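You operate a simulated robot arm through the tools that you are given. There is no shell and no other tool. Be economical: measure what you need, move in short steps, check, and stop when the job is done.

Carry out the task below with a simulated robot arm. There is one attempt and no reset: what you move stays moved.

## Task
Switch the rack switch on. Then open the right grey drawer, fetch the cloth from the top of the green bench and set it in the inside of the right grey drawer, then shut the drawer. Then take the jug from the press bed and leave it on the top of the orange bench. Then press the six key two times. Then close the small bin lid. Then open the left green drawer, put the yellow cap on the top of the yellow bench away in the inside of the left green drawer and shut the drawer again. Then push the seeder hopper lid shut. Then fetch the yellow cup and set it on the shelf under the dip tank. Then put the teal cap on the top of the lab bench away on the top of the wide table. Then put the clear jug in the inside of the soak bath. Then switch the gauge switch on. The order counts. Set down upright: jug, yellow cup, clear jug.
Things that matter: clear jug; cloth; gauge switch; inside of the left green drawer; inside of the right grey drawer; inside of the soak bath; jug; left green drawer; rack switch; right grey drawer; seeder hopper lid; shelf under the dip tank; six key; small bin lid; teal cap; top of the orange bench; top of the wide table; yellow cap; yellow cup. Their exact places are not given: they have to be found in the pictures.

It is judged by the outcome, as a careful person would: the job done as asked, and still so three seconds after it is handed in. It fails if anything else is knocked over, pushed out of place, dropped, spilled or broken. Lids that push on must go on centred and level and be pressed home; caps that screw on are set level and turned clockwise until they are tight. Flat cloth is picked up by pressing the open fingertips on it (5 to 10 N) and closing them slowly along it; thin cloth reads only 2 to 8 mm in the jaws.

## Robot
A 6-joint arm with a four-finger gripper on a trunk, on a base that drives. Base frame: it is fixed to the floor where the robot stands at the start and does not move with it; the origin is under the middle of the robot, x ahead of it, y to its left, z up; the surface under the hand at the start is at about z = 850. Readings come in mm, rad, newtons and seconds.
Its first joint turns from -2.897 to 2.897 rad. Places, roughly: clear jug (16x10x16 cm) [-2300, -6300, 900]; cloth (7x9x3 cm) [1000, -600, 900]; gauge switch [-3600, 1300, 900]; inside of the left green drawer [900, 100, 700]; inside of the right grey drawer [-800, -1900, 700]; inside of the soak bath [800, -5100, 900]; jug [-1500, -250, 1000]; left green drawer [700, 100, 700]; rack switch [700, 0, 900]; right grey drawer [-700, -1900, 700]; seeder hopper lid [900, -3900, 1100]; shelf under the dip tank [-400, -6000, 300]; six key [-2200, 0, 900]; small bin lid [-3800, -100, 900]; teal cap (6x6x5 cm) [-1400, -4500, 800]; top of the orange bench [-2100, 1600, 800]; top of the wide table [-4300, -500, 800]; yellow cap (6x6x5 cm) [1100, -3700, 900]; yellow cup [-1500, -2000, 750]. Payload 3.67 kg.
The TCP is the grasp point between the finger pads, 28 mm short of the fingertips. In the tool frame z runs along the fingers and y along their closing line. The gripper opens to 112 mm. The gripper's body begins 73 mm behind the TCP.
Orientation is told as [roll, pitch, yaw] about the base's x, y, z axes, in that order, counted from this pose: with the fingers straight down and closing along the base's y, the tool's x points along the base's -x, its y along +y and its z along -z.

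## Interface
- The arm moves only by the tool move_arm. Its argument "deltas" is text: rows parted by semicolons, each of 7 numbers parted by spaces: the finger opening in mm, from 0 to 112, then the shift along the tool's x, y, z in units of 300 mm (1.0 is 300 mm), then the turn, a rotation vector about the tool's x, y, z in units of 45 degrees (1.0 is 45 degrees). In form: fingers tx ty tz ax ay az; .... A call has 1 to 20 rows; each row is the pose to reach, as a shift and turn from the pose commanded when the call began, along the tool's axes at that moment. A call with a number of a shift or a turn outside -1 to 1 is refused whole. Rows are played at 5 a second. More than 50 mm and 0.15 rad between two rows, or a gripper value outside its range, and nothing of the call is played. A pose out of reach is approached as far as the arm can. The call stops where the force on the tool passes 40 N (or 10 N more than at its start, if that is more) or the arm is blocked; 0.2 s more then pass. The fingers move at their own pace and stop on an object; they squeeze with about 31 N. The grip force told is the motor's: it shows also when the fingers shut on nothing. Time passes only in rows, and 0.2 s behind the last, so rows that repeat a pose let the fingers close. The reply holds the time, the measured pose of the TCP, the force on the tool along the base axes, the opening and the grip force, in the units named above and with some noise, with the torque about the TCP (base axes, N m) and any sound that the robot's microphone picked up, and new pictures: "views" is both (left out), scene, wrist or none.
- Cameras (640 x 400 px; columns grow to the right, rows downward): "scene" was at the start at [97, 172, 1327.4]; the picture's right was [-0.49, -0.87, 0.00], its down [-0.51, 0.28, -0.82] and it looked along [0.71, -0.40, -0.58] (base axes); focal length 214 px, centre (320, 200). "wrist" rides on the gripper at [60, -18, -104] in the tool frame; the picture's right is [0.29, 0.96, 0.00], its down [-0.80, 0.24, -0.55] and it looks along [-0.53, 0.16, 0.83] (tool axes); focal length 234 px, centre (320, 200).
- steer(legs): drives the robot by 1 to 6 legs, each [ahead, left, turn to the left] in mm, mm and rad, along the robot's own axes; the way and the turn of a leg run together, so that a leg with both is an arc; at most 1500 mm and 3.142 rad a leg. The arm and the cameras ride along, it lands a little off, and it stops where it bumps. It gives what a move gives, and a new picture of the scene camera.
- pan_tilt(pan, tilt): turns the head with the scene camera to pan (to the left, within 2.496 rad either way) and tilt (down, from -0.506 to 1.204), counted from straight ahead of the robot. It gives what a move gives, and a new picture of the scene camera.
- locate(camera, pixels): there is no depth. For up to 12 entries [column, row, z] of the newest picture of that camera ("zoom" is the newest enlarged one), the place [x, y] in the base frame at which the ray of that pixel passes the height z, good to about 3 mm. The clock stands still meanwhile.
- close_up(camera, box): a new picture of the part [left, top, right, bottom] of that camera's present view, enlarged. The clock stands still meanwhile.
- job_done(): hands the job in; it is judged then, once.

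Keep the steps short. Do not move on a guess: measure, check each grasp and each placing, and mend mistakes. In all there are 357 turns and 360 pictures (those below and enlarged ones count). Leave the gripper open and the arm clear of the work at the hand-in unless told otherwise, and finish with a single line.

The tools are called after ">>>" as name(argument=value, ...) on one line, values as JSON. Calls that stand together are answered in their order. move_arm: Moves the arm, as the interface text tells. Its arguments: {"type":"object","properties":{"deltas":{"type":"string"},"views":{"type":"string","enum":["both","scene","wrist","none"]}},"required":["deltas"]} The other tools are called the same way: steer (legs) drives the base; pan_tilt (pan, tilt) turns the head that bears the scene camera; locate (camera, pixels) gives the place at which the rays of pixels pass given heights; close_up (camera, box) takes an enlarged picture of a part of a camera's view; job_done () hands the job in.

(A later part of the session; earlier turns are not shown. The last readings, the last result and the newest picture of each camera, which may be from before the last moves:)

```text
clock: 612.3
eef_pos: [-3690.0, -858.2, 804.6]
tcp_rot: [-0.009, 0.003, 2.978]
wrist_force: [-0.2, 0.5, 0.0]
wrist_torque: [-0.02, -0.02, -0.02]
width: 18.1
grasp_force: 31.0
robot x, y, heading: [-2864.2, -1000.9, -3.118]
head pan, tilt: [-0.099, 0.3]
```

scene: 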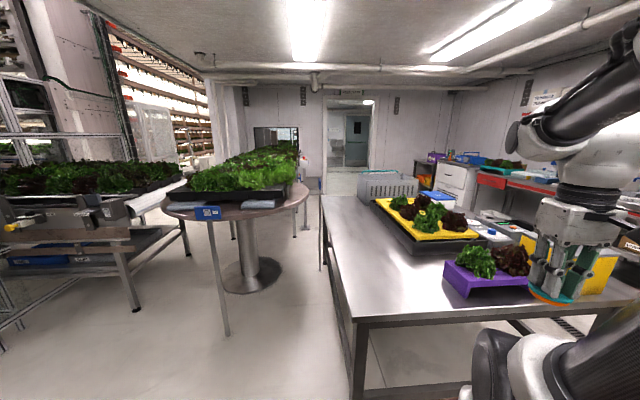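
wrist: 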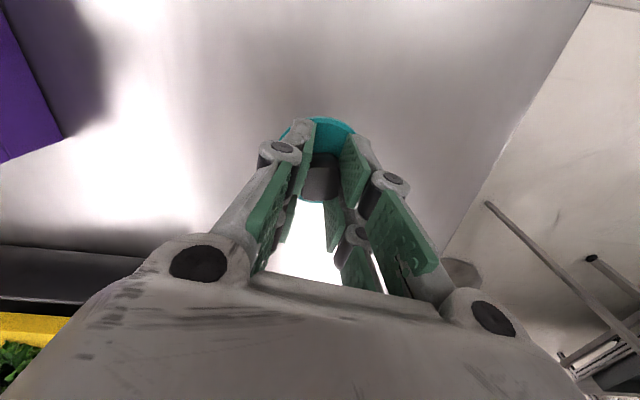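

No contact yet. I'll continue down.

>>> move_arm(deltas="0 0 0 0.02 0 0 0; 0 0 0 0.04 0 0 0; 0 0 0 0.06 0 0 0; 0 0 0 0.08 0 0 0; 0 0 0 0.1 0 0 0; 0 0 0 0.12 0 0 0; 0 0 0 0.14 0 0 0; 0 0 0 0.16 0 0 0; 0 0 0 0.18 0 0 0; 0 0 0 0.2 0 0 0", views="none")

```text
clock: 613.1
eef_pos: [-3691.9, -859.1, 796.3]
tcp_rot: [-0.009, 0.0, 2.98]
wrist_force: [7.6, -1.3, 20.8]
wrist_torque: [-0.12, -0.38, 0.05]
width: 18.0
grasp_force: 31.8
robot x, y, heading: [-2866.1, -1001.6, -3.115]
head pan, tilt: [-0.099, 0.3]
stopped in row 3: the force on the tool passed its limit at 52 N (the readings are from after the stop); the commanded pose is now the measured one
```

Contact. I'll release and lift.

>>> move_arm(deltas="30 0 0 -0.003 0 0 0; 50 0 0 -0.003 0 0 0; 50 0 0 -0.1 0 0 0; 50 0 0 -0.25 0 0 0; 50 0 0 -0.4 0 0 0; 50 0 0 -0.55 0 0 0; 50 0 0 -0.7 0 0 0; 50 0 0 -0.85 0 0 0; 50 0 0 -1 0 0 0", views="wrist")

```text
clock: 615.1
eef_pos: [-3692.2, -861.9, 1096.0]
tcp_rot: [-0.009, 0.001, 2.979]
wrist_force: [-0.6, -0.7, 0.6]
wrist_torque: [0.0, -0.02, 0.0]
width: 49.9
grasp_force: 0.0
robot x, y, heading: [-2862.8, -999.9, -3.119]
head pan, tilt: [-0.099, 0.3]
```

wrist: 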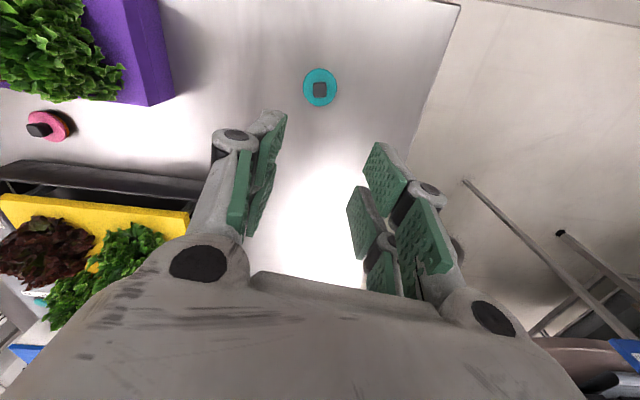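

The teal cap sits flat on the wide table. Next is the clear jug near (−2300, −6300). I'll draw the arm in and take the known way round: corridor east, then down the aisle.

>>> move_arm(deltas="0 0.1 0 -0.1 0 0 0; 0 0.2 0 -0.2 0 0 0; 0 0.3 0 -0.3 0 0 0; 0 0.42 0 -0.38 0 0 0; 0 0.55 0 -0.4 0 0 0; 0 0.65 0 -0.4 0 0 0", views="none")

>>> steer(legs=[[-1450, 40, -0.02], [-1430, 30, 0], [0, 0, 1.57], [1400, 0, 0], [1400, 0, 0]])

```text
clock: 616.5
eef_pos: [-3501.3, -892.3, 1214.1]
tcp_rot: [-0.008, -0.002, 2.979]
wrist_force: [-0.1, 0.4, -0.2]
wrist_torque: [0.0, -0.06, 0.01]
width: 0.0
grasp_force: 31.1
robot x, y, heading: [-2864.1, -1005.2, -3.122]
head pan, tilt: [-0.099, 0.3]
```

```text
clock: 647.4
eef_pos: [-17.6, -4478.0, 1214.2]
tcp_rot: [-0.009, -0.002, -1.725]
wrist_force: [-0.2, -0.7, -0.3]
wrist_torque: [-0.01, 0.02, 0.04]
width: 0.0
grasp_force: 30.6
robot x, y, heading: [86.1, -3839.3, -1.54]
head pan, tilt: [-0.099, 0.3]
```

scene: 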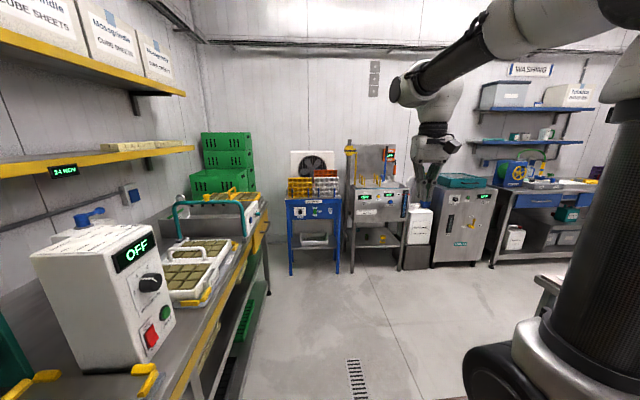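

>>> steer(legs=[[1280, -96, -0.03], [0, 0, -1.57], [1450, 0, 0], [860, 0, 0], [0, 0, 1.57]])

>>> pan_tilt(pan=-0.1, tilt=0.5)

```text
clock: 672.5
eef_pos: [-2443.0, -5778.1, 1215.1]
tcp_rot: [-0.009, -0.001, -1.743]
wrist_force: [0.1, -0.2, 0.8]
wrist_torque: [0.0, 0.01, -0.01]
width: 0.0
grasp_force: 30.8
robot x, y, heading: [-2326.9, -5141.0, -1.552]
head pan, tilt: [-0.099, 0.3]
```

scene: 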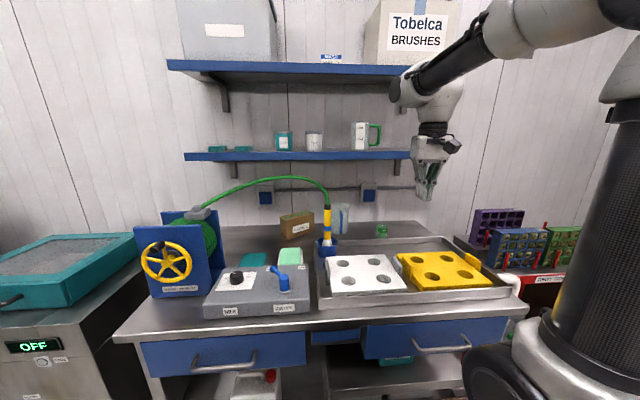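

```text
clock: 673.2
eef_pos: [-2440.7, -5777.8, 1214.5]
tcp_rot: [-0.009, -0.001, -1.742]
wrist_force: [-0.1, 0.3, -0.3]
wrist_torque: [-0.02, -0.02, 0.0]
width: 0.0
grasp_force: 31.2
robot x, y, heading: [-2327.2, -5140.7, -1.559]
head pan, tilt: [-0.099, 0.499]
```

scene: 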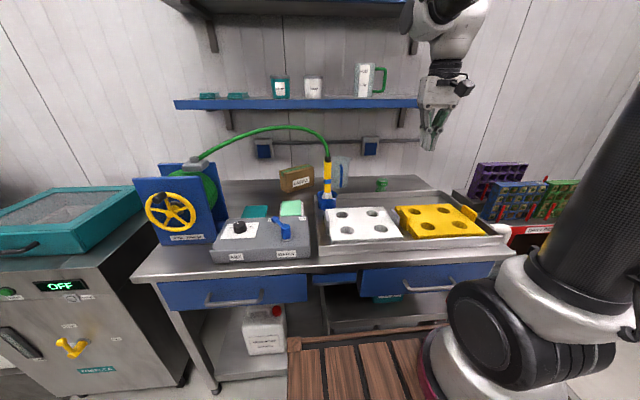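

>>> close_up(camera="scene", box=[270, 120, 420, 230])

>>> locate(camera="scene", pixels=[[340, 190, 860], [340, 190, 840], [343, 158, 980], [328, 205, 850], [300, 200, 850], [300, 104, 1250], [300, 104, 1200], [150, 275, 850], [505, 245, 850]])

```text
3.64 times, centred on (345, 175) of scene
```

zoom: 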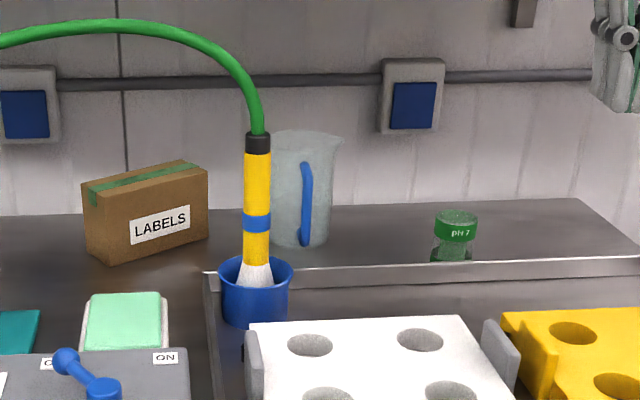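

```text
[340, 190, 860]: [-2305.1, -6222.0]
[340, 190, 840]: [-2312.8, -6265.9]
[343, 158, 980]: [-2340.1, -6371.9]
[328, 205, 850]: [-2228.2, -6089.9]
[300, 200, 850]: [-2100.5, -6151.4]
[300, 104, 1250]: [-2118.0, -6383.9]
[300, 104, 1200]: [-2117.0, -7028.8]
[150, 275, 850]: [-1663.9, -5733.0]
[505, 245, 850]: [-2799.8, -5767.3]
```

The clear jug is on the bench behind the hose wand, near (−2305, −6250), its blue handle toward me. I'll move closer, to the side away from the wand, and view it with the wrist camera.

>>> steer(legs=[[235, -120, -0.012]])

>>> move_arm(deltas="110 0.02 0.14 0 0 0 -0.05; 110 0.04 0.28 0 0 0 -0.1; 110 0.06 0.42 0 0 0 -0.15; 110 0.08 0.56 0 0 0 -0.2; 110 0.1 0.66 0 0 0 -0.22; 110 0.1 0.66 0 0 0 -0.22", views="wrist")

```text
clock: 674.8
eef_pos: [-2531.4, -5936.9, 1212.5]
tcp_rot: [-0.008, 0.005, -1.755]
wrist_force: [-0.3, -0.7, -0.2]
wrist_torque: [0.04, 0.01, -0.01]
width: 0.0
grasp_force: 31.5
robot x, y, heading: [-2412.9, -5299.3, -1.566]
head pan, tilt: [-0.099, 0.499]
stopped in leg 1: the robot was blocked; the commanded pose is now the measured one
```

scene: 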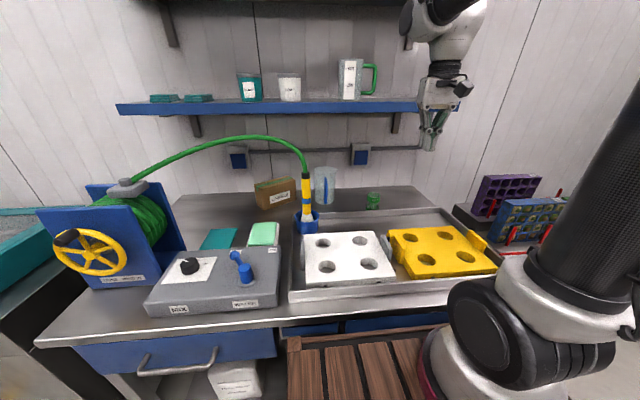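

```text
clock: 676.2
eef_pos: [-2331.6, -5942.3, 1211.8]
tcp_rot: [-0.009, 0.005, -1.58]
wrist_force: [0.4, -0.2, 0.4]
wrist_torque: [0.03, 0.0, 0.01]
width: 109.9
grasp_force: 0.1
robot x, y, heading: [-2409.3, -5301.5, -1.564]
head pan, tilt: [-0.099, 0.499]
```

wrist: 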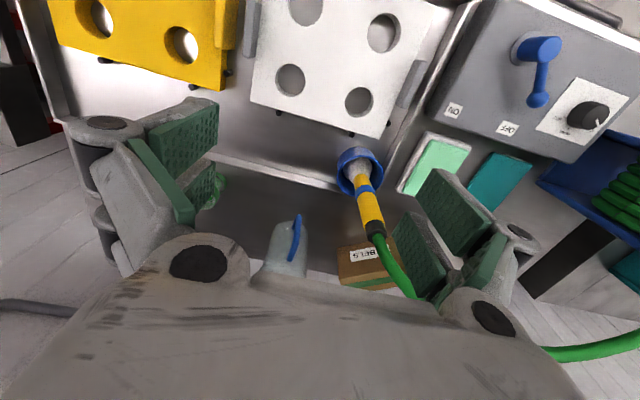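

>>> locate(camera="wrist", pixels=[[296, 218, 980], [292, 258, 900], [285, 225, 1000], [275, 255, 950], [375, 230, 1050], [360, 170, 870], [275, 272, 870]])

>>> close_up(camera="scene", box=[270, 140, 400, 240])

```text
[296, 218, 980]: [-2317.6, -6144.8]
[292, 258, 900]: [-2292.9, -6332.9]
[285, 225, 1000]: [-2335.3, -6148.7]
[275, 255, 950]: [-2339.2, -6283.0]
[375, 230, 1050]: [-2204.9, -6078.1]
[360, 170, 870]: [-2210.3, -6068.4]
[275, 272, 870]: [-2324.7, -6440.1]
```

```text
4.00 times, centred on (335, 190) of scene
```

zoom: 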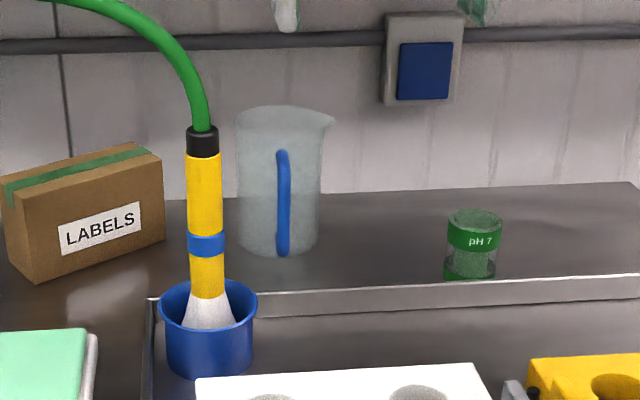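

>>> locate(camera="scene", pixels=[[324.5, 203, 850], [324.5, 203, 870], [326, 168, 1000], [326, 168, 1020], [314.5, 185, 930], [335, 185, 930], [325.5, 178, 990], [300, 103, 1250], [300, 103, 1265]])

```text
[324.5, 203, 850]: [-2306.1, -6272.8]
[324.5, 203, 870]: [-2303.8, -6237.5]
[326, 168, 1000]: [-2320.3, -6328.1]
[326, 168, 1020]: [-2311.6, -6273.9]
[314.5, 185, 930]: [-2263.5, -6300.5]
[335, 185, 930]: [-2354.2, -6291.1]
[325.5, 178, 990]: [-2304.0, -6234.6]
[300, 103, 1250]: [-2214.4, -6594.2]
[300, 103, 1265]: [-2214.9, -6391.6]
```

The jug's centre is about (−2311, −6300), too far from here since the drawer handles block my front. I'll turn to heading 0 and come in sideways with the bench on my right.

>>> steer(legs=[[-190, 0, 0], [0, 0, 1.56], [0, -300, 0]])

>>> move_arm(deltas="110 0.06 -0.15 0 0 0 0.12; 110 0.12 -0.3 0 0 0 0.24; 110 0.18 -0.45 0 0 0 0.36; 110 0.25 -0.6 0 0 0 0.48; 110 0.31 -0.75 0 0 0 0.6", views="none")

>>> move_arm(deltas="110 -0.02 -0.16 0 0 0 0.12; 110 -0.03 -0.32 0 0 0 0.24; 110 -0.05 -0.48 0 0 0 0.36; 110 -0.07 -0.64 0 0 0 0.48; 110 -0.08 -0.8 0 0 0 0.6", views="none")

```text
clock: 683.1
eef_pos: [-1777.3, -5356.6, 1210.7]
tcp_rot: [-0.009, 0.006, -0.038]
wrist_force: [-0.5, -0.7, 0.1]
wrist_torque: [0.0, -0.04, -0.01]
width: 110.0
grasp_force: 0.1
robot x, y, heading: [-2417.3, -5416.4, -0.024]
head pan, tilt: [-0.099, 0.499]
```

scene: 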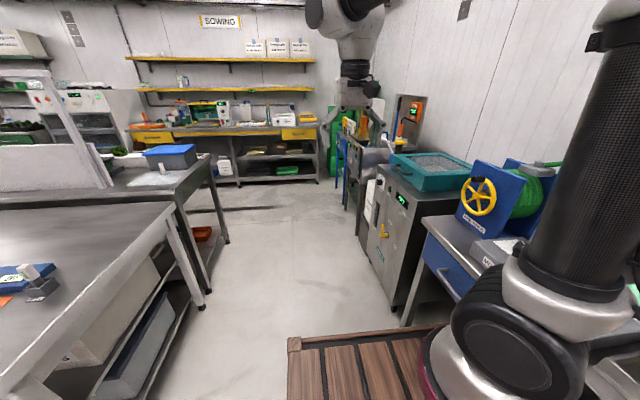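

```text
clock: 684.3
eef_pos: [-1876.3, -5577.3, 1213.7]
tcp_rot: [-0.009, 0.002, -0.51]
wrist_force: [0.7, 0.1, -0.1]
wrist_torque: [-0.02, 0.02, 0.04]
width: 109.7
grasp_force: 0.0
robot x, y, heading: [-2416.6, -5414.9, -0.023]
head pan, tilt: [-0.099, 0.499]
```

```text
clock: 685.5
eef_pos: [-1973.2, -5800.5, 1218.6]
tcp_rot: [-0.008, -0.005, -0.982]
wrist_force: [-1.2, 0.3, 0.0]
wrist_torque: [-0.07, -0.02, 0.02]
width: 109.9
grasp_force: 0.1
robot x, y, heading: [-2419.6, -5417.3, -0.023]
head pan, tilt: [-0.099, 0.499]
```

>>> move_arm(deltas="110 -0.006 -0.147 0 0 0 0.06; 110 -0.012 -0.294 0 0 0 0.12; 110 -0.018 -0.44 0 0 0 0.18; 110 -0.024 -0.587 0 0 0 0.24; 110 -0.03 -0.734 0 0 0 0.3", views="none")

>>> move_arm(deltas="110 -0.04 -0.14 0 0 0 0.06; 110 -0.08 -0.28 0 0 0 0.12; 110 -0.12 -0.42 0 0 0 0.18; 110 -0.16 -0.56 0 0 0 0.24; 110 -0.2 -0.707 0 0 0 0.31; 110 -0.2 -0.707 0 0 0 0.31", views="wrist")

```text
clock: 686.7
eef_pos: [-2153.4, -5929.7, 1219.4]
tcp_rot: [-0.009, -0.004, -1.216]
wrist_force: [-0.4, 0.6, -0.2]
wrist_torque: [-0.04, 0.0, -0.02]
width: 109.8
grasp_force: 0.0
robot x, y, heading: [-2419.0, -5416.5, -0.025]
head pan, tilt: [-0.099, 0.499]
```

```text
clock: 688.1
eef_pos: [-2333.4, -6058.2, 1220.5]
tcp_rot: [-0.006, -0.009, -1.461]
wrist_force: [-0.3, 0.4, 0.2]
wrist_torque: [-0.02, 0.02, 0.01]
width: 110.0
grasp_force: 0.1
robot x, y, heading: [-2418.6, -5415.8, -0.026]
head pan, tilt: [-0.099, 0.499]
```

wrist: 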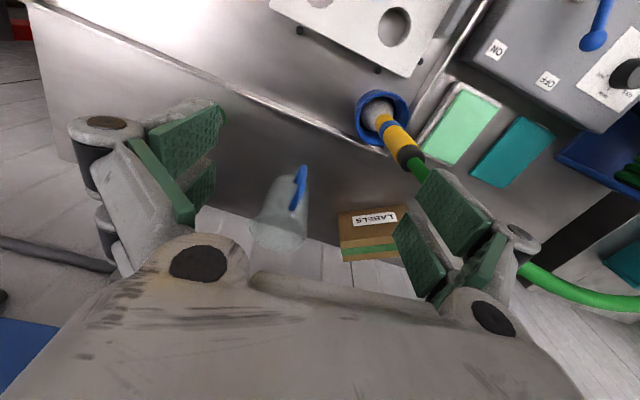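

>>> locate(camera="wrist", pixels=[[280, 236, 1010], [252, 230, 1010], [307, 236, 1010], [275, 185, 860], [300, 175, 990], [293, 205, 880], [400, 150, 1080], [280, 250, 1010]])

>>> close_up(camera="wrist", box=[220, 140, 400, 280])

```text
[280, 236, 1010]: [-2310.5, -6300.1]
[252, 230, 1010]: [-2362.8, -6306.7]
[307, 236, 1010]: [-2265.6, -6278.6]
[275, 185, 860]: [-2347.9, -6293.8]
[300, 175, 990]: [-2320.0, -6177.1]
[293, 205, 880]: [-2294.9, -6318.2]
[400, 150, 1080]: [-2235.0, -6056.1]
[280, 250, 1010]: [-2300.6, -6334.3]
```

```text
2.86 times, centred on (310, 210) of wrist
```

zoom: 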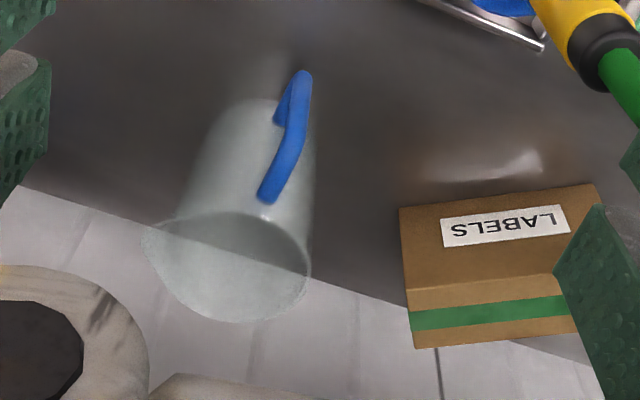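

The rim's centre is about (−2312, −6295), z ≈ 1010. I'll tilt 35° forward to stay clear of the shelf and move to 150 mm short of the grasp.

>>> move_arm(deltas="110 0 0 0 0 -0.16 0; 110 0 0 0 0 -0.32 0; 110 0 0 0 0 -0.48 0; 110 0 0 0 0 -0.64 0; 110 0 0 0 0 -0.778 0; 110 0 0 0 0 -0.778 0", views="none")

>>> move_arm(deltas="110 -0.04 -0.004 0.15 0 0 0; 110 -0.08 -0.008 0.3 0 0 0; 110 -0.12 -0.012 0.45 0 0 0; 110 -0.169 -0.016 0.6 0 0 0; 110 -0.169 -0.016 0.644 0 0 0; 110 -0.169 -0.016 0.644 0 0 0", views="wrist")

```text
clock: 689.5
eef_pos: [-2330.3, -6058.5, 1220.7]
tcp_rot: [-0.006, -0.619, -1.456]
wrist_force: [0.0, 0.3, -0.5]
wrist_torque: [0.01, 0.01, -0.01]
width: 109.8
grasp_force: 0.1
robot x, y, heading: [-2421.6, -5415.2, -0.024]
head pan, tilt: [-0.099, 0.499]
```

```text
clock: 690.9
eef_pos: [-2319.0, -6209.4, 1094.1]
tcp_rot: [-0.009, -0.62, -1.455]
wrist_force: [0.4, 0.3, 0.1]
wrist_torque: [-0.03, 0.0, 0.01]
width: 110.1
grasp_force: 0.0
robot x, y, heading: [-2424.0, -5416.3, -0.02]
head pan, tilt: [-0.099, 0.499]
```

wrist: 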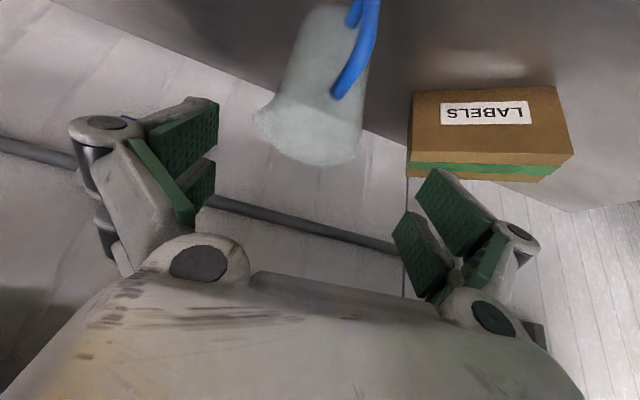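

>>> locate(camera="wrist", pixels=[[308, 133, 1010], [255, 115, 1010], [362, 145, 1010], [312, 165, 1010], [325, 8, 860]])

```text
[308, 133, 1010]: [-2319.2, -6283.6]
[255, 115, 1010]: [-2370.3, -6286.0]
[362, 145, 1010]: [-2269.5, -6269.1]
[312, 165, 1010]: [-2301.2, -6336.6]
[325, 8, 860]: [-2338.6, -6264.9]
```

The rim centre is now (−2317, −6288). I'll advance slowly the last 150 mm with the fingers fully open.

>>> move_arm(deltas="112 0.005 -0.01 0.12 0 0 0; 112 0.01 -0.02 0.22 0 0 0; 112 0.015 -0.02 0.32 0 0 0; 112 0.02 -0.02 0.4 0 0 0; 112 0.02 -0.02 0.46 0 0 0; 112 0.02 -0.02 0.495 0 0 0; 112 0.02 -0.02 0.495 0 0 0", views="wrist")

```text
clock: 692.5
eef_pos: [-2317.9, -6293.7, 969.3]
tcp_rot: [-0.009, -0.619, -1.456]
wrist_force: [0.0, -0.2, -0.3]
wrist_torque: [-0.02, 0.03, 0.04]
width: 112.0
grasp_force: 0.0
robot x, y, heading: [-2417.8, -5415.3, -0.027]
head pan, tilt: [-0.099, 0.499]
```

wrist: 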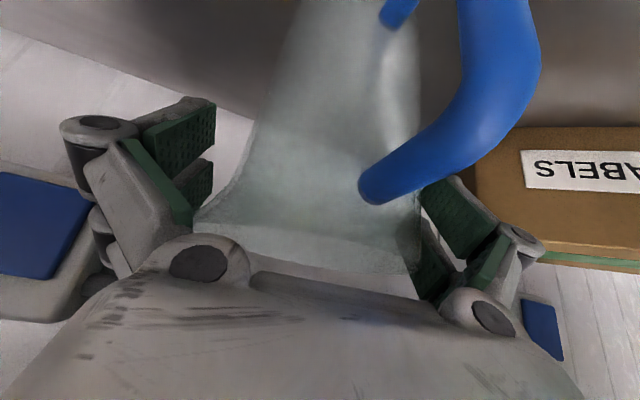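

The jug is between the fingers without contact. Closing.

>>> move_arm(deltas="104 0 0 0 0 0 0; 98 0 0 0 0 0 0; 92 0 0 0 0 0 0; 80 0 0 0 0 0 0; 40 0 0 0 0 0 0; 0 0 0 0 0 0 0; 0 0 0 0 0 0 0", views="wrist")

```text
clock: 694.1
eef_pos: [-2318.3, -6293.8, 968.6]
tcp_rot: [-0.009, -0.62, -1.455]
wrist_force: [1.5, 1.0, 3.7]
wrist_torque: [0.13, -0.28, 0.01]
width: 96.8
grasp_force: 31.1
robot x, y, heading: [-2419.6, -5414.9, -0.025]
head pan, tilt: [-0.099, 0.499]
```

wrist: 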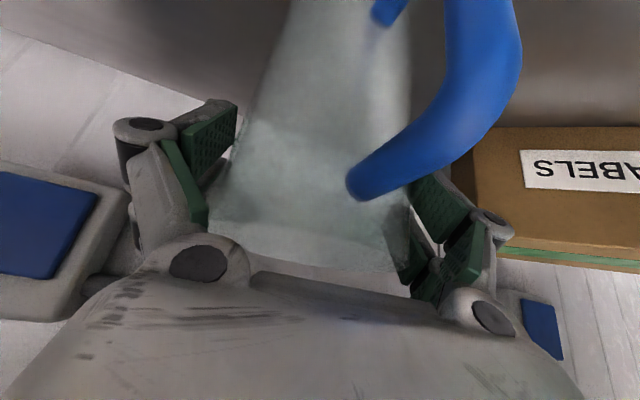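

Gripped at 97 mm. I'll lift 120 mm, then draw it back and away from the wand.

>>> move_arm(deltas="0 -0.03 0 -0.04 0 0 0; 0 -0.08 0 -0.11 0 0 0; 0 -0.13 0 -0.18 0 0 0; 0 -0.18 0 -0.25 0 0 0; 0 -0.232 0 -0.326 0 0 0", views="none")

>>> move_arm(deltas="0 0.03 -0.06 -0.05 0 0 0; 0 0.08 -0.12 -0.12 0 0 0; 0 0.16 -0.18 -0.2 0 0 0; 0 0.26 -0.23 -0.3 0 0 0; 0 0.36 -0.28 -0.4 0 0 0; 0 0.45 -0.28 -0.5 0 0 0; 0 0.53 -0.28 -0.583 0 0 0", views="wrist")

```text
clock: 695.3
eef_pos: [-2316.5, -6290.5, 1079.8]
tcp_rot: [0.0, -0.604, -1.461]
wrist_force: [-0.4, -0.9, 0.1]
wrist_torque: [0.01, -0.04, 0.01]
width: 96.7
grasp_force: 31.0
robot x, y, heading: [-2412.9, -5415.9, -0.021]
head pan, tilt: [-0.099, 0.499]
```

```text
clock: 696.9
eef_pos: [-2425.7, -6072.7, 1138.3]
tcp_rot: [-0.009, -0.618, -1.454]
wrist_force: [0.8, -1.0, -2.5]
wrist_torque: [0.0, 0.04, 0.01]
width: 96.8
grasp_force: 31.0
robot x, y, heading: [-2419.7, -5418.3, -0.024]
head pan, tilt: [-0.099, 0.499]
```

wrist: 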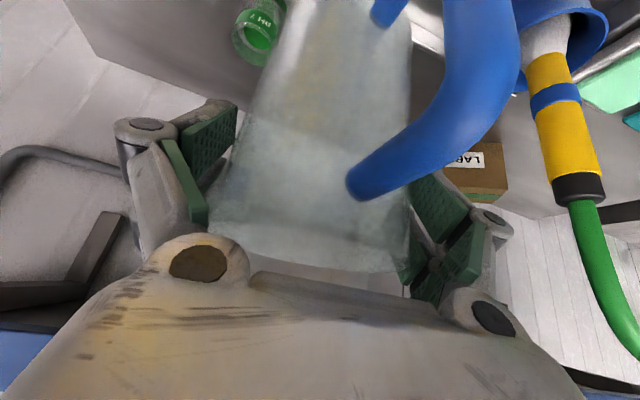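

The jug is free of the wand and shelf. I'll strafe away from the bench first, then swing the jug round to my front in four equal steps.

>>> steer(legs=[[0, 300, 0.024]])

>>> move_arm(deltas="0 0.008 0.142 -0.006 -0.045 0 -0.063; 0 0.017 0.285 -0.012 -0.09 0 -0.126; 0 0.025 0.427 -0.018 -0.134 0 -0.188; 0 0.033 0.57 -0.024 -0.18 0 -0.251; 0 0.042 0.712 -0.03 -0.224 0 -0.314; 0 0.05 0.854 -0.036 -0.269 0 -0.377", views="none")

>>> move_arm(deltas="0 0.008 0.142 -0.006 -0.045 0 -0.063; 0 0.017 0.285 -0.012 -0.09 0 -0.126; 0 0.025 0.427 -0.018 -0.134 0 -0.188; 0 0.033 0.57 -0.024 -0.18 0 -0.251; 0 0.042 0.712 -0.03 -0.224 0 -0.314; 0 0.05 0.854 -0.036 -0.269 0 -0.377", views="none")

```text
clock: 699.0
eef_pos: [-2405.8, -5770.5, 1138.7]
tcp_rot: [-0.009, -0.618, -1.432]
wrist_force: [0.5, -0.5, -1.7]
wrist_torque: [-0.02, -0.03, -0.01]
width: 96.8
grasp_force: 30.8
robot x, y, heading: [-2416.6, -5108.5, -0.003]
head pan, tilt: [-0.099, 0.499]
```

scene: 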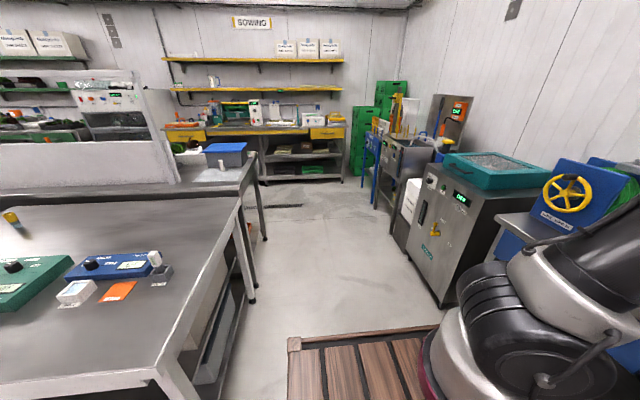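

```text
clock: 700.4
eef_pos: [-2154.4, -5718.1, 1138.0]
tcp_rot: [-0.008, -0.616, -1.068]
wrist_force: [-0.1, 0.0, -1.7]
wrist_torque: [-0.02, -0.01, 0.05]
width: 96.7
grasp_force: 31.2
robot x, y, heading: [-2412.9, -5112.6, 0.003]
head pan, tilt: [-0.099, 0.499]
```

```text
clock: 701.8
eef_pos: [-1935.8, -5578.5, 1133.8]
tcp_rot: [-0.003, -0.615, -0.705]
wrist_force: [-0.2, 0.1, -0.7]
wrist_torque: [0.01, 0.0, 0.02]
width: 96.5
grasp_force: 30.5
robot x, y, heading: [-2419.1, -5112.8, -0.001]
head pan, tilt: [-0.099, 0.499]
```

>>> move_arm(deltas="0 0.008 0.142 -0.006 -0.045 0 -0.063; 0 0.017 0.285 -0.012 -0.09 0 -0.126; 0 0.025 0.427 -0.018 -0.134 0 -0.188; 0 0.033 0.57 -0.024 -0.18 0 -0.251; 0 0.042 0.712 -0.03 -0.224 0 -0.314; 0 0.05 0.854 -0.036 -0.269 0 -0.377", views="none")

>>> move_arm(deltas="0 0.008 0.142 -0.006 -0.045 0 -0.063; 0 0.017 0.285 -0.012 -0.09 0 -0.126; 0 0.025 0.427 -0.018 -0.134 0 -0.188; 0 0.033 0.57 -0.024 -0.18 0 -0.251; 0 0.042 0.712 -0.03 -0.224 0 -0.314; 0 0.05 0.854 -0.036 -0.269 0 -0.377", views="none")

>>> steer(legs=[[1250, 0, 0], [950, 0, 0]])

```text
clock: 703.2
eef_pos: [-1785.5, -5374.3, 1133.0]
tcp_rot: [-0.001, -0.612, -0.342]
wrist_force: [-0.7, -1.5, -0.8]
wrist_torque: [0.03, 0.02, 0.01]
width: 96.8
grasp_force: 31.3
robot x, y, heading: [-2415.8, -5114.5, 0.007]
head pan, tilt: [-0.099, 0.499]
```

```text
clock: 704.6
eef_pos: [-1712.9, -5125.9, 1136.9]
tcp_rot: [0.001, -0.613, 0.019]
wrist_force: [0.4, -0.5, -0.5]
wrist_torque: [0.02, 0.01, 0.03]
width: 97.0
grasp_force: 31.3
robot x, y, heading: [-2414.7, -5115.1, 0.001]
head pan, tilt: [-0.099, 0.499]
```

```text
clock: 715.4
eef_pos: [474.5, -5077.1, 1135.5]
tcp_rot: [0.002, -0.612, 0.037]
wrist_force: [-0.5, 0.4, -0.5]
wrist_torque: [0.03, -0.02, -0.03]
width: 96.5
grasp_force: 31.1
robot x, y, heading: [-228.2, -5078.5, 0.022]
head pan, tilt: [-0.099, 0.499]
```

scene: 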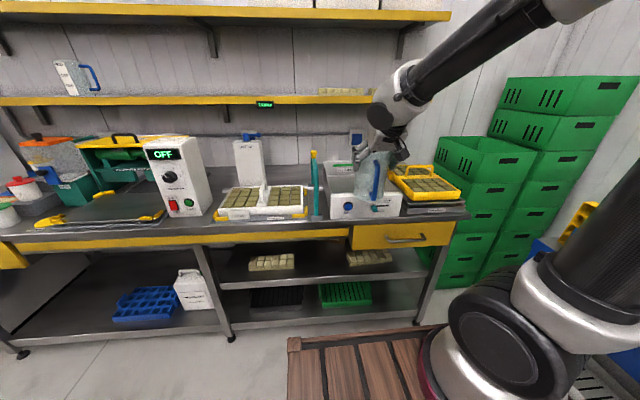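

>>> close_up(camera="scene", box=[290, 120, 480, 240])

>>> locate(camera="scene", pixels=[[331, 219, 850], [401, 215, 850], [331, 195, 930], [401, 193, 930], [325, 163, 930], [390, 165, 930]])

```text
3.33 times, centred on (385, 180) of scene
```

zoom: 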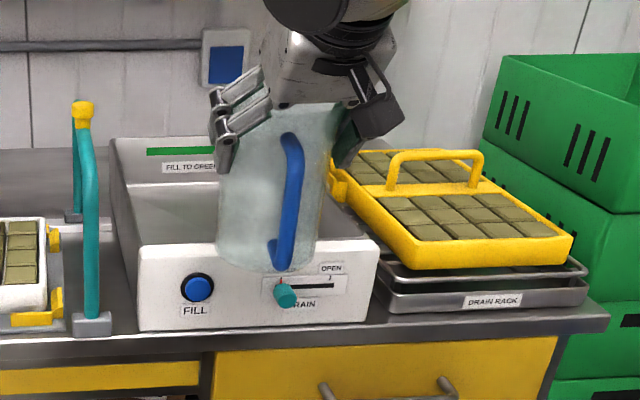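

```text
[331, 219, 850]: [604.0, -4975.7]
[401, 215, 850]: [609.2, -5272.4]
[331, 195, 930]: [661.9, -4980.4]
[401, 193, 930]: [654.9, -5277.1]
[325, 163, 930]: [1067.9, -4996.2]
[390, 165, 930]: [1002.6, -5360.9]
```

The soak bath spans about x 610–990 and y −4975 to −5275, with its rim near z 955. The jug's bottom is at about 1026, so I'll drive it in over the bath at that height.

>>> steer(legs=[[300, -38, -0.022]])

>>> move_arm(deltas="0 0 0 0 0 0 0", views="wrist")

```text
clock: 717.4
eef_pos: [770.3, -5135.2, 1134.4]
tcp_rot: [0.001, -0.613, 0.01]
wrist_force: [-0.7, -0.2, -1.1]
wrist_torque: [0.0, -0.01, 0.01]
width: 96.4
grasp_force: 30.8
robot x, y, heading: [68.4, -5117.6, -0.012]
head pan, tilt: [-0.099, 0.499]
```

scene: 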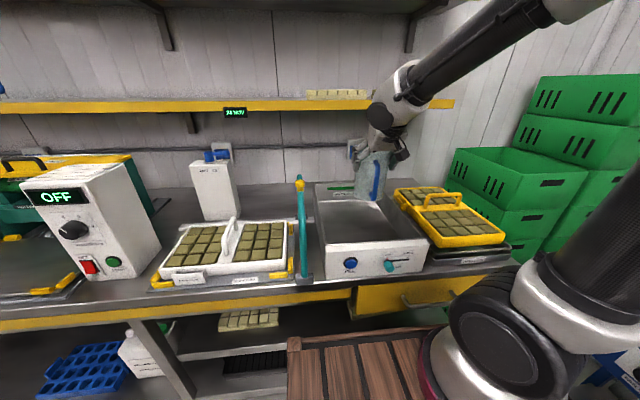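

```text
clock: 717.8
eef_pos: [770.0, -5135.3, 1135.6]
tcp_rot: [0.001, -0.616, 0.01]
wrist_force: [-0.1, -0.4, -1.5]
wrist_torque: [0.0, 0.01, 0.03]
width: 96.8
grasp_force: 31.2
robot x, y, heading: [67.3, -5116.5, -0.016]
head pan, tilt: [-0.099, 0.499]
```

wrist: 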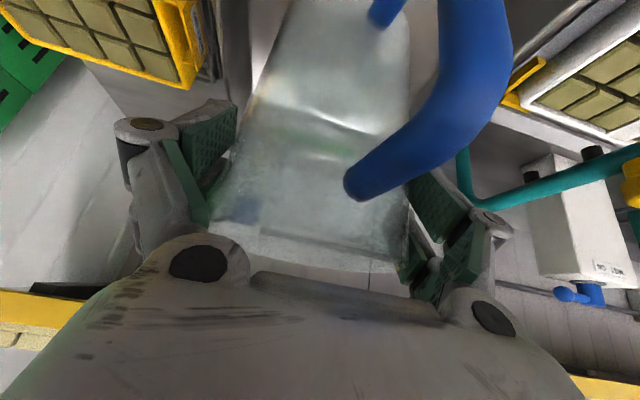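

>>> locate(camera="scene", pixels=[[322, 246, 930], [426, 240, 930], [316, 185, 930], [322, 246, 955], [426, 240, 955], [316, 185, 955], [325, 278, 850], [427, 270, 850], [400, 200, 930]])

```text
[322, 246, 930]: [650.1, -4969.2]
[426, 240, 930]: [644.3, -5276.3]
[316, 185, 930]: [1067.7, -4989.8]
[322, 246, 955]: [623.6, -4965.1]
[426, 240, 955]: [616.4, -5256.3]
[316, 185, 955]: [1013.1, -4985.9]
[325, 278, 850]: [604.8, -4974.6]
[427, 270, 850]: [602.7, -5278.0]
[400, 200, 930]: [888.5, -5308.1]
```

The jug is well within the bath's outline. I'll lower it 125 mm, then creep to contact.

>>> move_arm(deltas="0 0.04 0.02 0.08 0 0 0; 0 0.08 0.03 0.16 0 0 0; 0 0.12 0.03 0.23 0 0 0; 0 0.16 0.03 0.3 0 0 0; 0 0.2 0.03 0.36 0 0 0; 0 0.2 0.03 0.36 0 0 0", views="none")

>>> move_arm(deltas="0 0.01 0 0.014 0 0 0; 0 0.02 0 0.028 0 0 0; 0 0.03 0 0.042 0 0 0; 0 0.04 0 0.056 0 0 0; 0 0.05 0 0.07 0 0 0; 0 0.06 0 0.084 0 0 0; 0 0.07 0 0.098 0 0 0; 0 0.08 0 0.112 0 0 0; 0 0.09 0 0.126 0 0 0; 0 0.1 0 0.14 0 0 0", views="wrist")

```text
clock: 719.2
eef_pos: [791.3, -5122.5, 1026.6]
tcp_rot: [0.002, -0.622, 0.01]
wrist_force: [0.8, 0.3, -0.7]
wrist_torque: [-0.01, 0.01, 0.02]
width: 96.4
grasp_force: 31.0
out of reach, approached as far as the arm can: row 4, 5
robot x, y, heading: [68.7, -5111.0, -0.015]
head pan, tilt: [-0.099, 0.499]
```

```text
clock: 721.4
eef_pos: [797.3, -5123.9, 970.6]
tcp_rot: [-0.037, -0.596, 0.014]
wrist_force: [0.8, 0.7, -0.2]
wrist_torque: [0.0, -0.02, 0.01]
width: 93.4
grasp_force: 31.1
out of reach, approached as far as the arm can: row 1, 2, 6, 7, 8, 9, 10
robot x, y, heading: [67.0, -5115.5, -0.013]
head pan, tilt: [-0.099, 0.499]
```

wrist: 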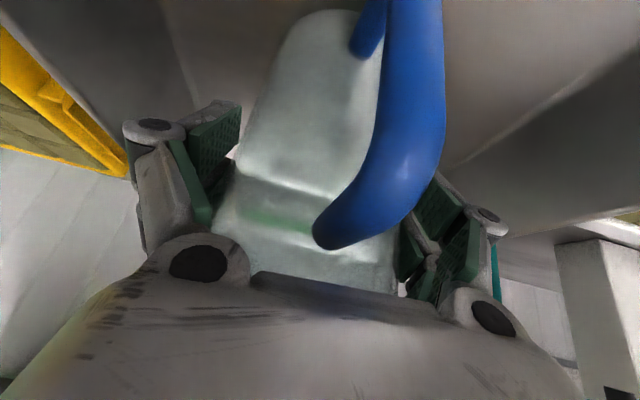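

The grip width changed and the jug has shifted in the fingers, so it has likely touched the floor. I'll look from the scene camera.

>>> close_up(camera="scene", box=[300, 100, 460, 260])

```text
2.50 times, centred on (380, 180) of scene
```

zoom: 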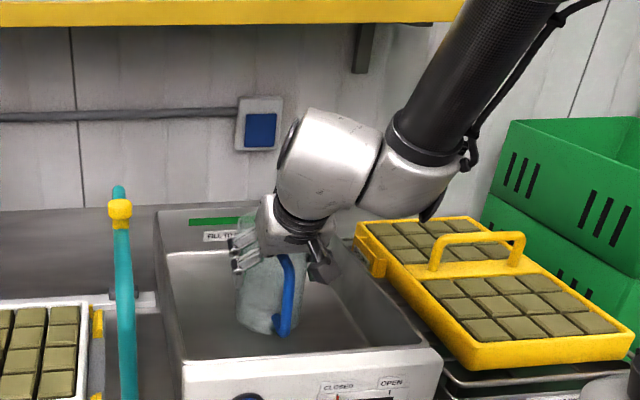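

>>> locate(camera="scene", pixels=[[358, 233, 850], [358, 233, 865], [358, 233, 880], [358, 233, 900], [358, 233, 920]])

>>> move_arm(deltas="0 0.01 0 0.014 0 0 0; 0 0.02 0 0.028 0 0 0; 0 0.03 0 0.042 0 0 0", views="none")

```text
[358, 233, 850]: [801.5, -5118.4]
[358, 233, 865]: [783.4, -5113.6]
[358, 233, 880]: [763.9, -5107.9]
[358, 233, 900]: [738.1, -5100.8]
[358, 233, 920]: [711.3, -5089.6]
```

```text
clock: 722.2
eef_pos: [797.3, -5121.6, 957.4]
tcp_rot: [-0.052, -0.586, 0.014]
wrist_force: [-0.7, 1.8, 4.0]
wrist_torque: [0.33, -0.14, 0.11]
width: 92.3
grasp_force: 30.9
out of reach, approached as far as the arm can: row 1, 2, 3
robot x, y, heading: [69.0, -5117.9, -0.008]
head pan, tilt: [-0.099, 0.499]
```

Force and the narrowing width show the jug stands on the bath floor and the fingers slid down its taper. I'll release and withdraw along the tool axis.

>>> move_arm(deltas="94 0 0 0 0 0 0; 98 0 0 0 0 0 0; 104 0 0 0 0 0 0; 112 0 0 0 0 0 0; 112 0 0 0 0 0 0", views="wrist")

```text
clock: 723.4
eef_pos: [799.3, -5122.3, 957.8]
tcp_rot: [-0.053, -0.591, 0.013]
wrist_force: [-0.4, 0.9, 0.2]
wrist_torque: [-0.01, 0.01, -0.01]
width: 111.9
grasp_force: 0.1
robot x, y, heading: [66.0, -5116.0, -0.005]
head pan, tilt: [-0.099, 0.499]
```

wrist: 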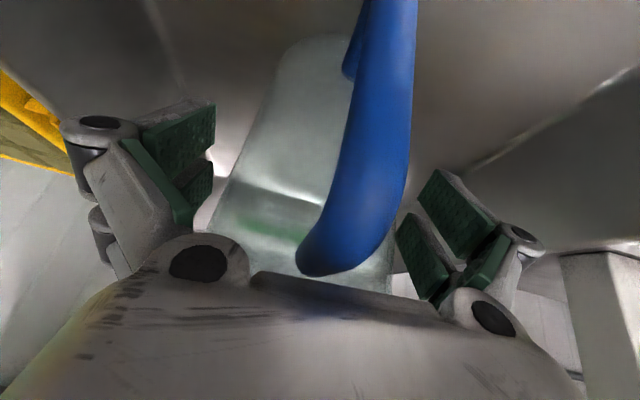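

>>> move_arm(deltas="112 0 0 -0.06 0 0 0; 112 0 0 -0.14 0 0 0; 112 0 0 -0.24 0 0 0; 112 0 0 -0.36 0 0 0; 112 0 0 -0.5 0 0 0", views="wrist")

```text
clock: 724.6
eef_pos: [753.5, -5126.6, 1009.2]
tcp_rot: [0.003, -0.615, 0.01]
wrist_force: [0.4, -0.4, -0.4]
wrist_torque: [0.0, -0.02, 0.02]
width: 111.9
grasp_force: 0.1
out of reach, approached as far as the arm can: row 1, 2, 3, 4, 5
robot x, y, heading: [68.9, -5117.9, -0.007]
head pan, tilt: [-0.099, 0.499]
```

wrist: 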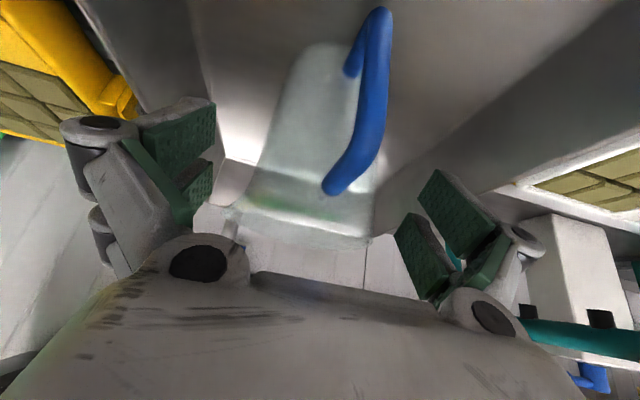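

The jug stands upright in the bath. The fingertips (z ≈ 985) are above the bath rim, so I'll simply drive straight back.

>>> steer(legs=[[-120, 0, 0], [-180, 0, 0]])

>>> close_up(camera="scene", box=[280, 100, 480, 240])

```text
clock: 727.0
eef_pos: [449.2, -5126.0, 1008.7]
tcp_rot: [0.004, -0.616, 0.007]
wrist_force: [-0.9, 0.3, 0.2]
wrist_torque: [0.01, 0.01, 0.0]
width: 111.9
grasp_force: 0.1
robot x, y, heading: [-239.3, -5113.1, -0.009]
head pan, tilt: [-0.099, 0.499]
```

scene: 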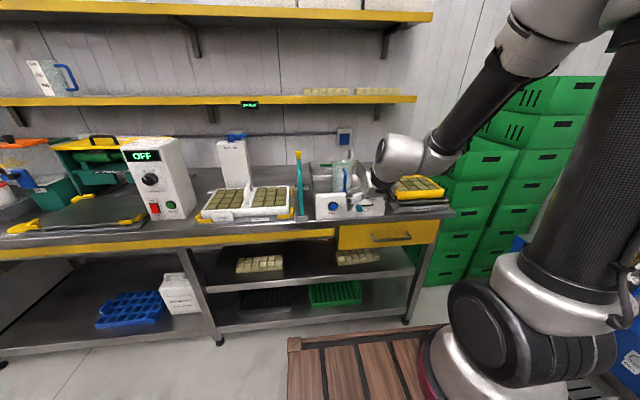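

```text
2.86 times, centred on (380, 170) of scene
```

zoom: 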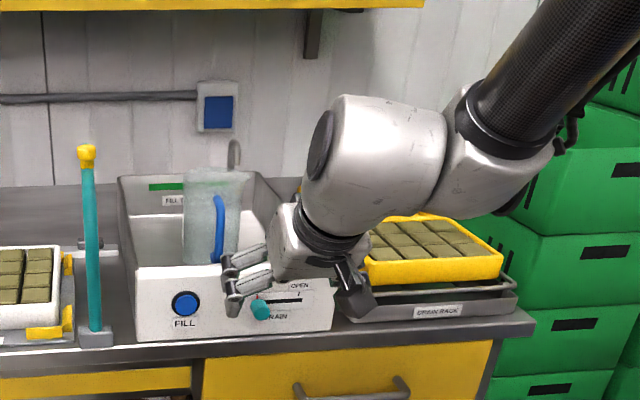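

The jug stands upright in the bath. Last is the gauge switch near (−3600, 1300). I'll turn north, strafe to mid-aisle and straighten the arm there.

>>> steer(legs=[[0, 0, 1.58], [0, -260, 0]])

>>> move_arm(deltas="0 0.0 0 0.12 0 0 0; 0 0 0 0.24 0 0 0; 0 -0.03 0 0.36 0 0 0; 0 -0.06 0 0.48 0 0 0; 0 -0.06 0 0.48 0 0 0", views="none")

>>> move_arm(deltas="0 0 0 0 0 0.16 0; 0 0 0 0 0 0.32 0; 0 0 0 0 0 0.48 0; 0 0 0 0 0 0.64 0; 0 0 0 0 0 0.784 0; 0 0 0 0 0 0.784 0", views="none")

```text
clock: 732.7
eef_pos: [26.5, -4427.9, 1009.1]
tcp_rot: [0.004, -0.613, 1.583]
wrist_force: [0.3, -0.6, -0.2]
wrist_torque: [-0.04, 0.0, -0.03]
width: 111.8
grasp_force: 0.0
robot x, y, heading: [18.8, -5113.7, 1.569]
head pan, tilt: [-0.099, 0.499]
```

scene: 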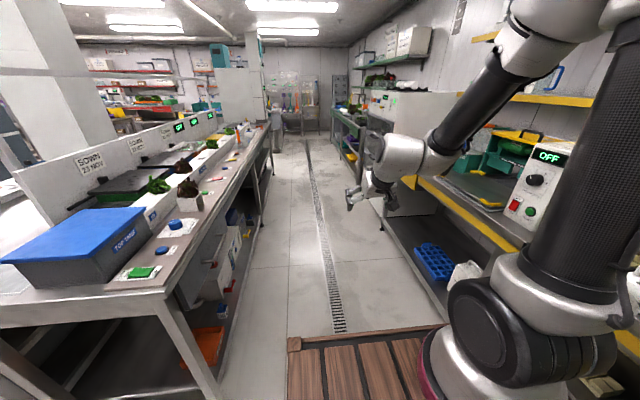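

```text
clock: 733.9
eef_pos: [-2.5, -4325.5, 904.1]
tcp_rot: [-0.059, -0.586, 1.591]
wrist_force: [-0.7, -0.4, 0.4]
wrist_torque: [0.01, -0.04, -0.01]
width: 0.3
grasp_force: 30.8
out of reach, approached as far as the arm can: row 1, 2, 3, 4, 5
robot x, y, heading: [21.2, -5112.7, 1.564]
head pan, tilt: [-0.099, 0.499]
```

```text
clock: 735.3
eef_pos: [8.1, -4315.3, 908.7]
tcp_rot: [-0.004, -0.453, 1.583]
wrist_force: [-0.1, 0.5, 1.1]
wrist_torque: [0.03, -0.01, 0.0]
width: 0.0
grasp_force: 30.9
out of reach, approached as far as the arm can: row 1, 2, 3, 4, 5, 6
robot x, y, heading: [23.2, -5113.3, 1.567]
head pan, tilt: [-0.099, 0.499]
```

>>> move_arm(deltas="0 -0.08 0 0.08 0 0 0; 0 -0.16 0 0.16 0 0 0; 0 -0.24 0 0.24 0 0 0; 0 -0.24 0 0.24 0 0 0; 0 -0.24 0 0.24 0 0 0", views="none")

```text
clock: 736.5
eef_pos: [6.7, -4218.9, 873.6]
tcp_rot: [-0.005, -0.451, 1.584]
wrist_force: [0.1, 0.1, 0.0]
wrist_torque: [0.01, 0.04, -0.03]
width: 0.0
grasp_force: 30.9
robot x, y, heading: [18.8, -5118.4, 1.563]
head pan, tilt: [-0.099, 0.499]
```

>>> move_arm(deltas="0 0 0 0 0 0.15 0; 0 0 0 0 0 0.3 0; 0 0 0 0 0 0.45 0; 0 0 0 0 0 0.574 0; 0 0 0 0 0 0.574 0", views="none")

>>> move_arm(deltas="0 0.03 0 -0.13 0 0 0; 0 0.06 0 -0.26 0 0 0; 0 0.12 0 -0.4 0 0 0; 0 0.2 0 -0.54 0 0 0; 0 0.28 0 -0.68 0 0 0; 0 0.36 0 -0.82 0 0 0; 0 0.48 0 -0.93 0 0 0; 0 0.63 0 -1 0 0 0", views="none")

```text
clock: 737.7
eef_pos: [5.6, -4219.2, 874.3]
tcp_rot: [-0.003, -0.001, 1.582]
wrist_force: [0.6, -0.3, 0.7]
wrist_torque: [0.01, -0.03, -0.04]
width: 0.0
grasp_force: 31.3
out of reach, approached as far as the arm can: row 1, 2
robot x, y, heading: [21.5, -5114.4, 1.568]
head pan, tilt: [-0.099, 0.499]
```

```text
clock: 739.5
eef_pos: [9.0, -4405.4, 1171.8]
tcp_rot: [-0.007, 0.0, 1.58]
wrist_force: [0.2, 0.8, -1.4]
wrist_torque: [0.0, -0.03, -0.01]
width: 0.0
grasp_force: 31.4
robot x, y, heading: [21.6, -5111.6, 1.569]
head pan, tilt: [-0.099, 0.499]
```

The tool is level. I'll drive up the aisle and west along the corridor.

>>> steer(legs=[[1400, 0, 0], [1400, 0, 0], [1240, 0, 0], [0, 0, 1.57]])

```text
clock: 762.4
eef_pos: [-657.7, -1161.7, 1172.8]
tcp_rot: [-0.005, 0.0, -3.134]
wrist_force: [-0.3, 0.5, 0.1]
wrist_torque: [0.01, 0.02, 0.02]
width: 0.2
grasp_force: 31.1
robot x, y, heading: [53.2, -1152.9, 3.131]
head pan, tilt: [-0.099, 0.499]
```

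scene: 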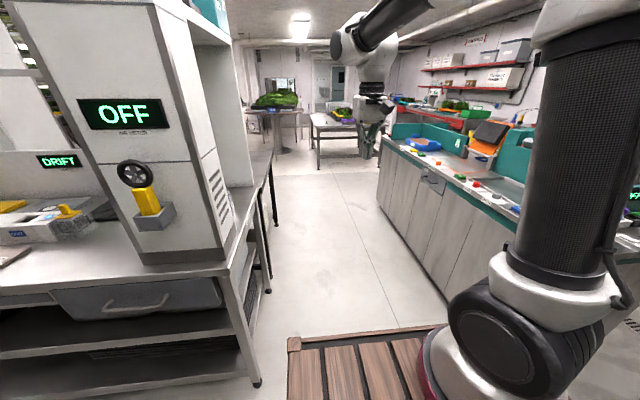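

>>> steer(legs=[[100, -160, 0.01], [1400, 0, 0], [1400, 0, 0], [0, 0, -1.57], [1000, 0, 0]])

>>> pan_tilt(pan=0.5, tilt=0.5)

```text
clock: 785.6
eef_pos: [-2914.6, 598.4, 1172.6]
tcp_rot: [-0.007, -0.002, 1.627]
wrist_force: [0.0, -0.4, 0.4]
wrist_torque: [-0.01, -0.01, -0.02]
width: 0.0
grasp_force: 30.5
robot x, y, heading: [-2869.0, -112.9, 1.609]
head pan, tilt: [-0.099, 0.499]
```

scene: 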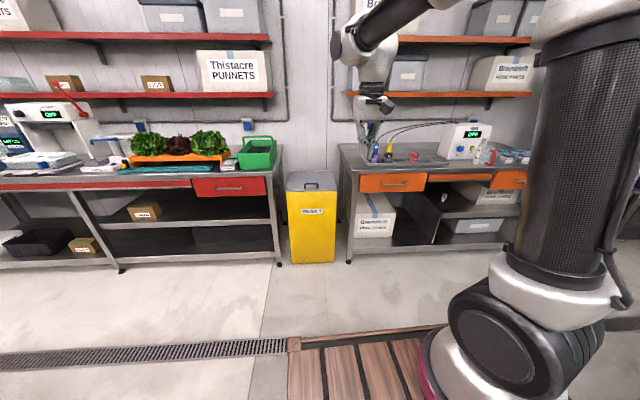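

```text
clock: 786.6
eef_pos: [-2913.5, 598.8, 1172.8]
tcp_rot: [-0.004, -0.002, 1.627]
wrist_force: [0.1, -0.3, -0.2]
wrist_torque: [0.02, 0.01, 0.02]
width: 0.0
grasp_force: 31.0
robot x, y, heading: [-2873.6, -109.4, 1.61]
head pan, tilt: [0.499, 0.499]
```

scene: 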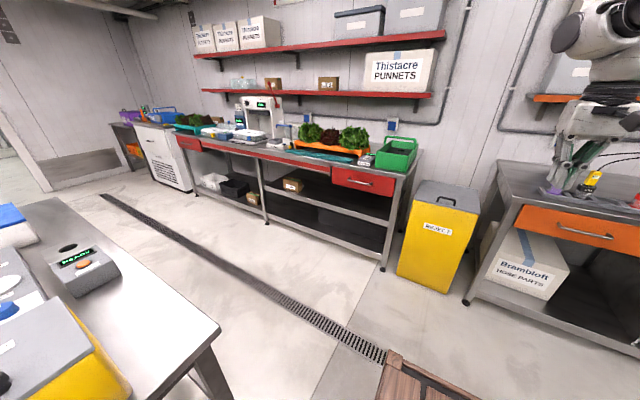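

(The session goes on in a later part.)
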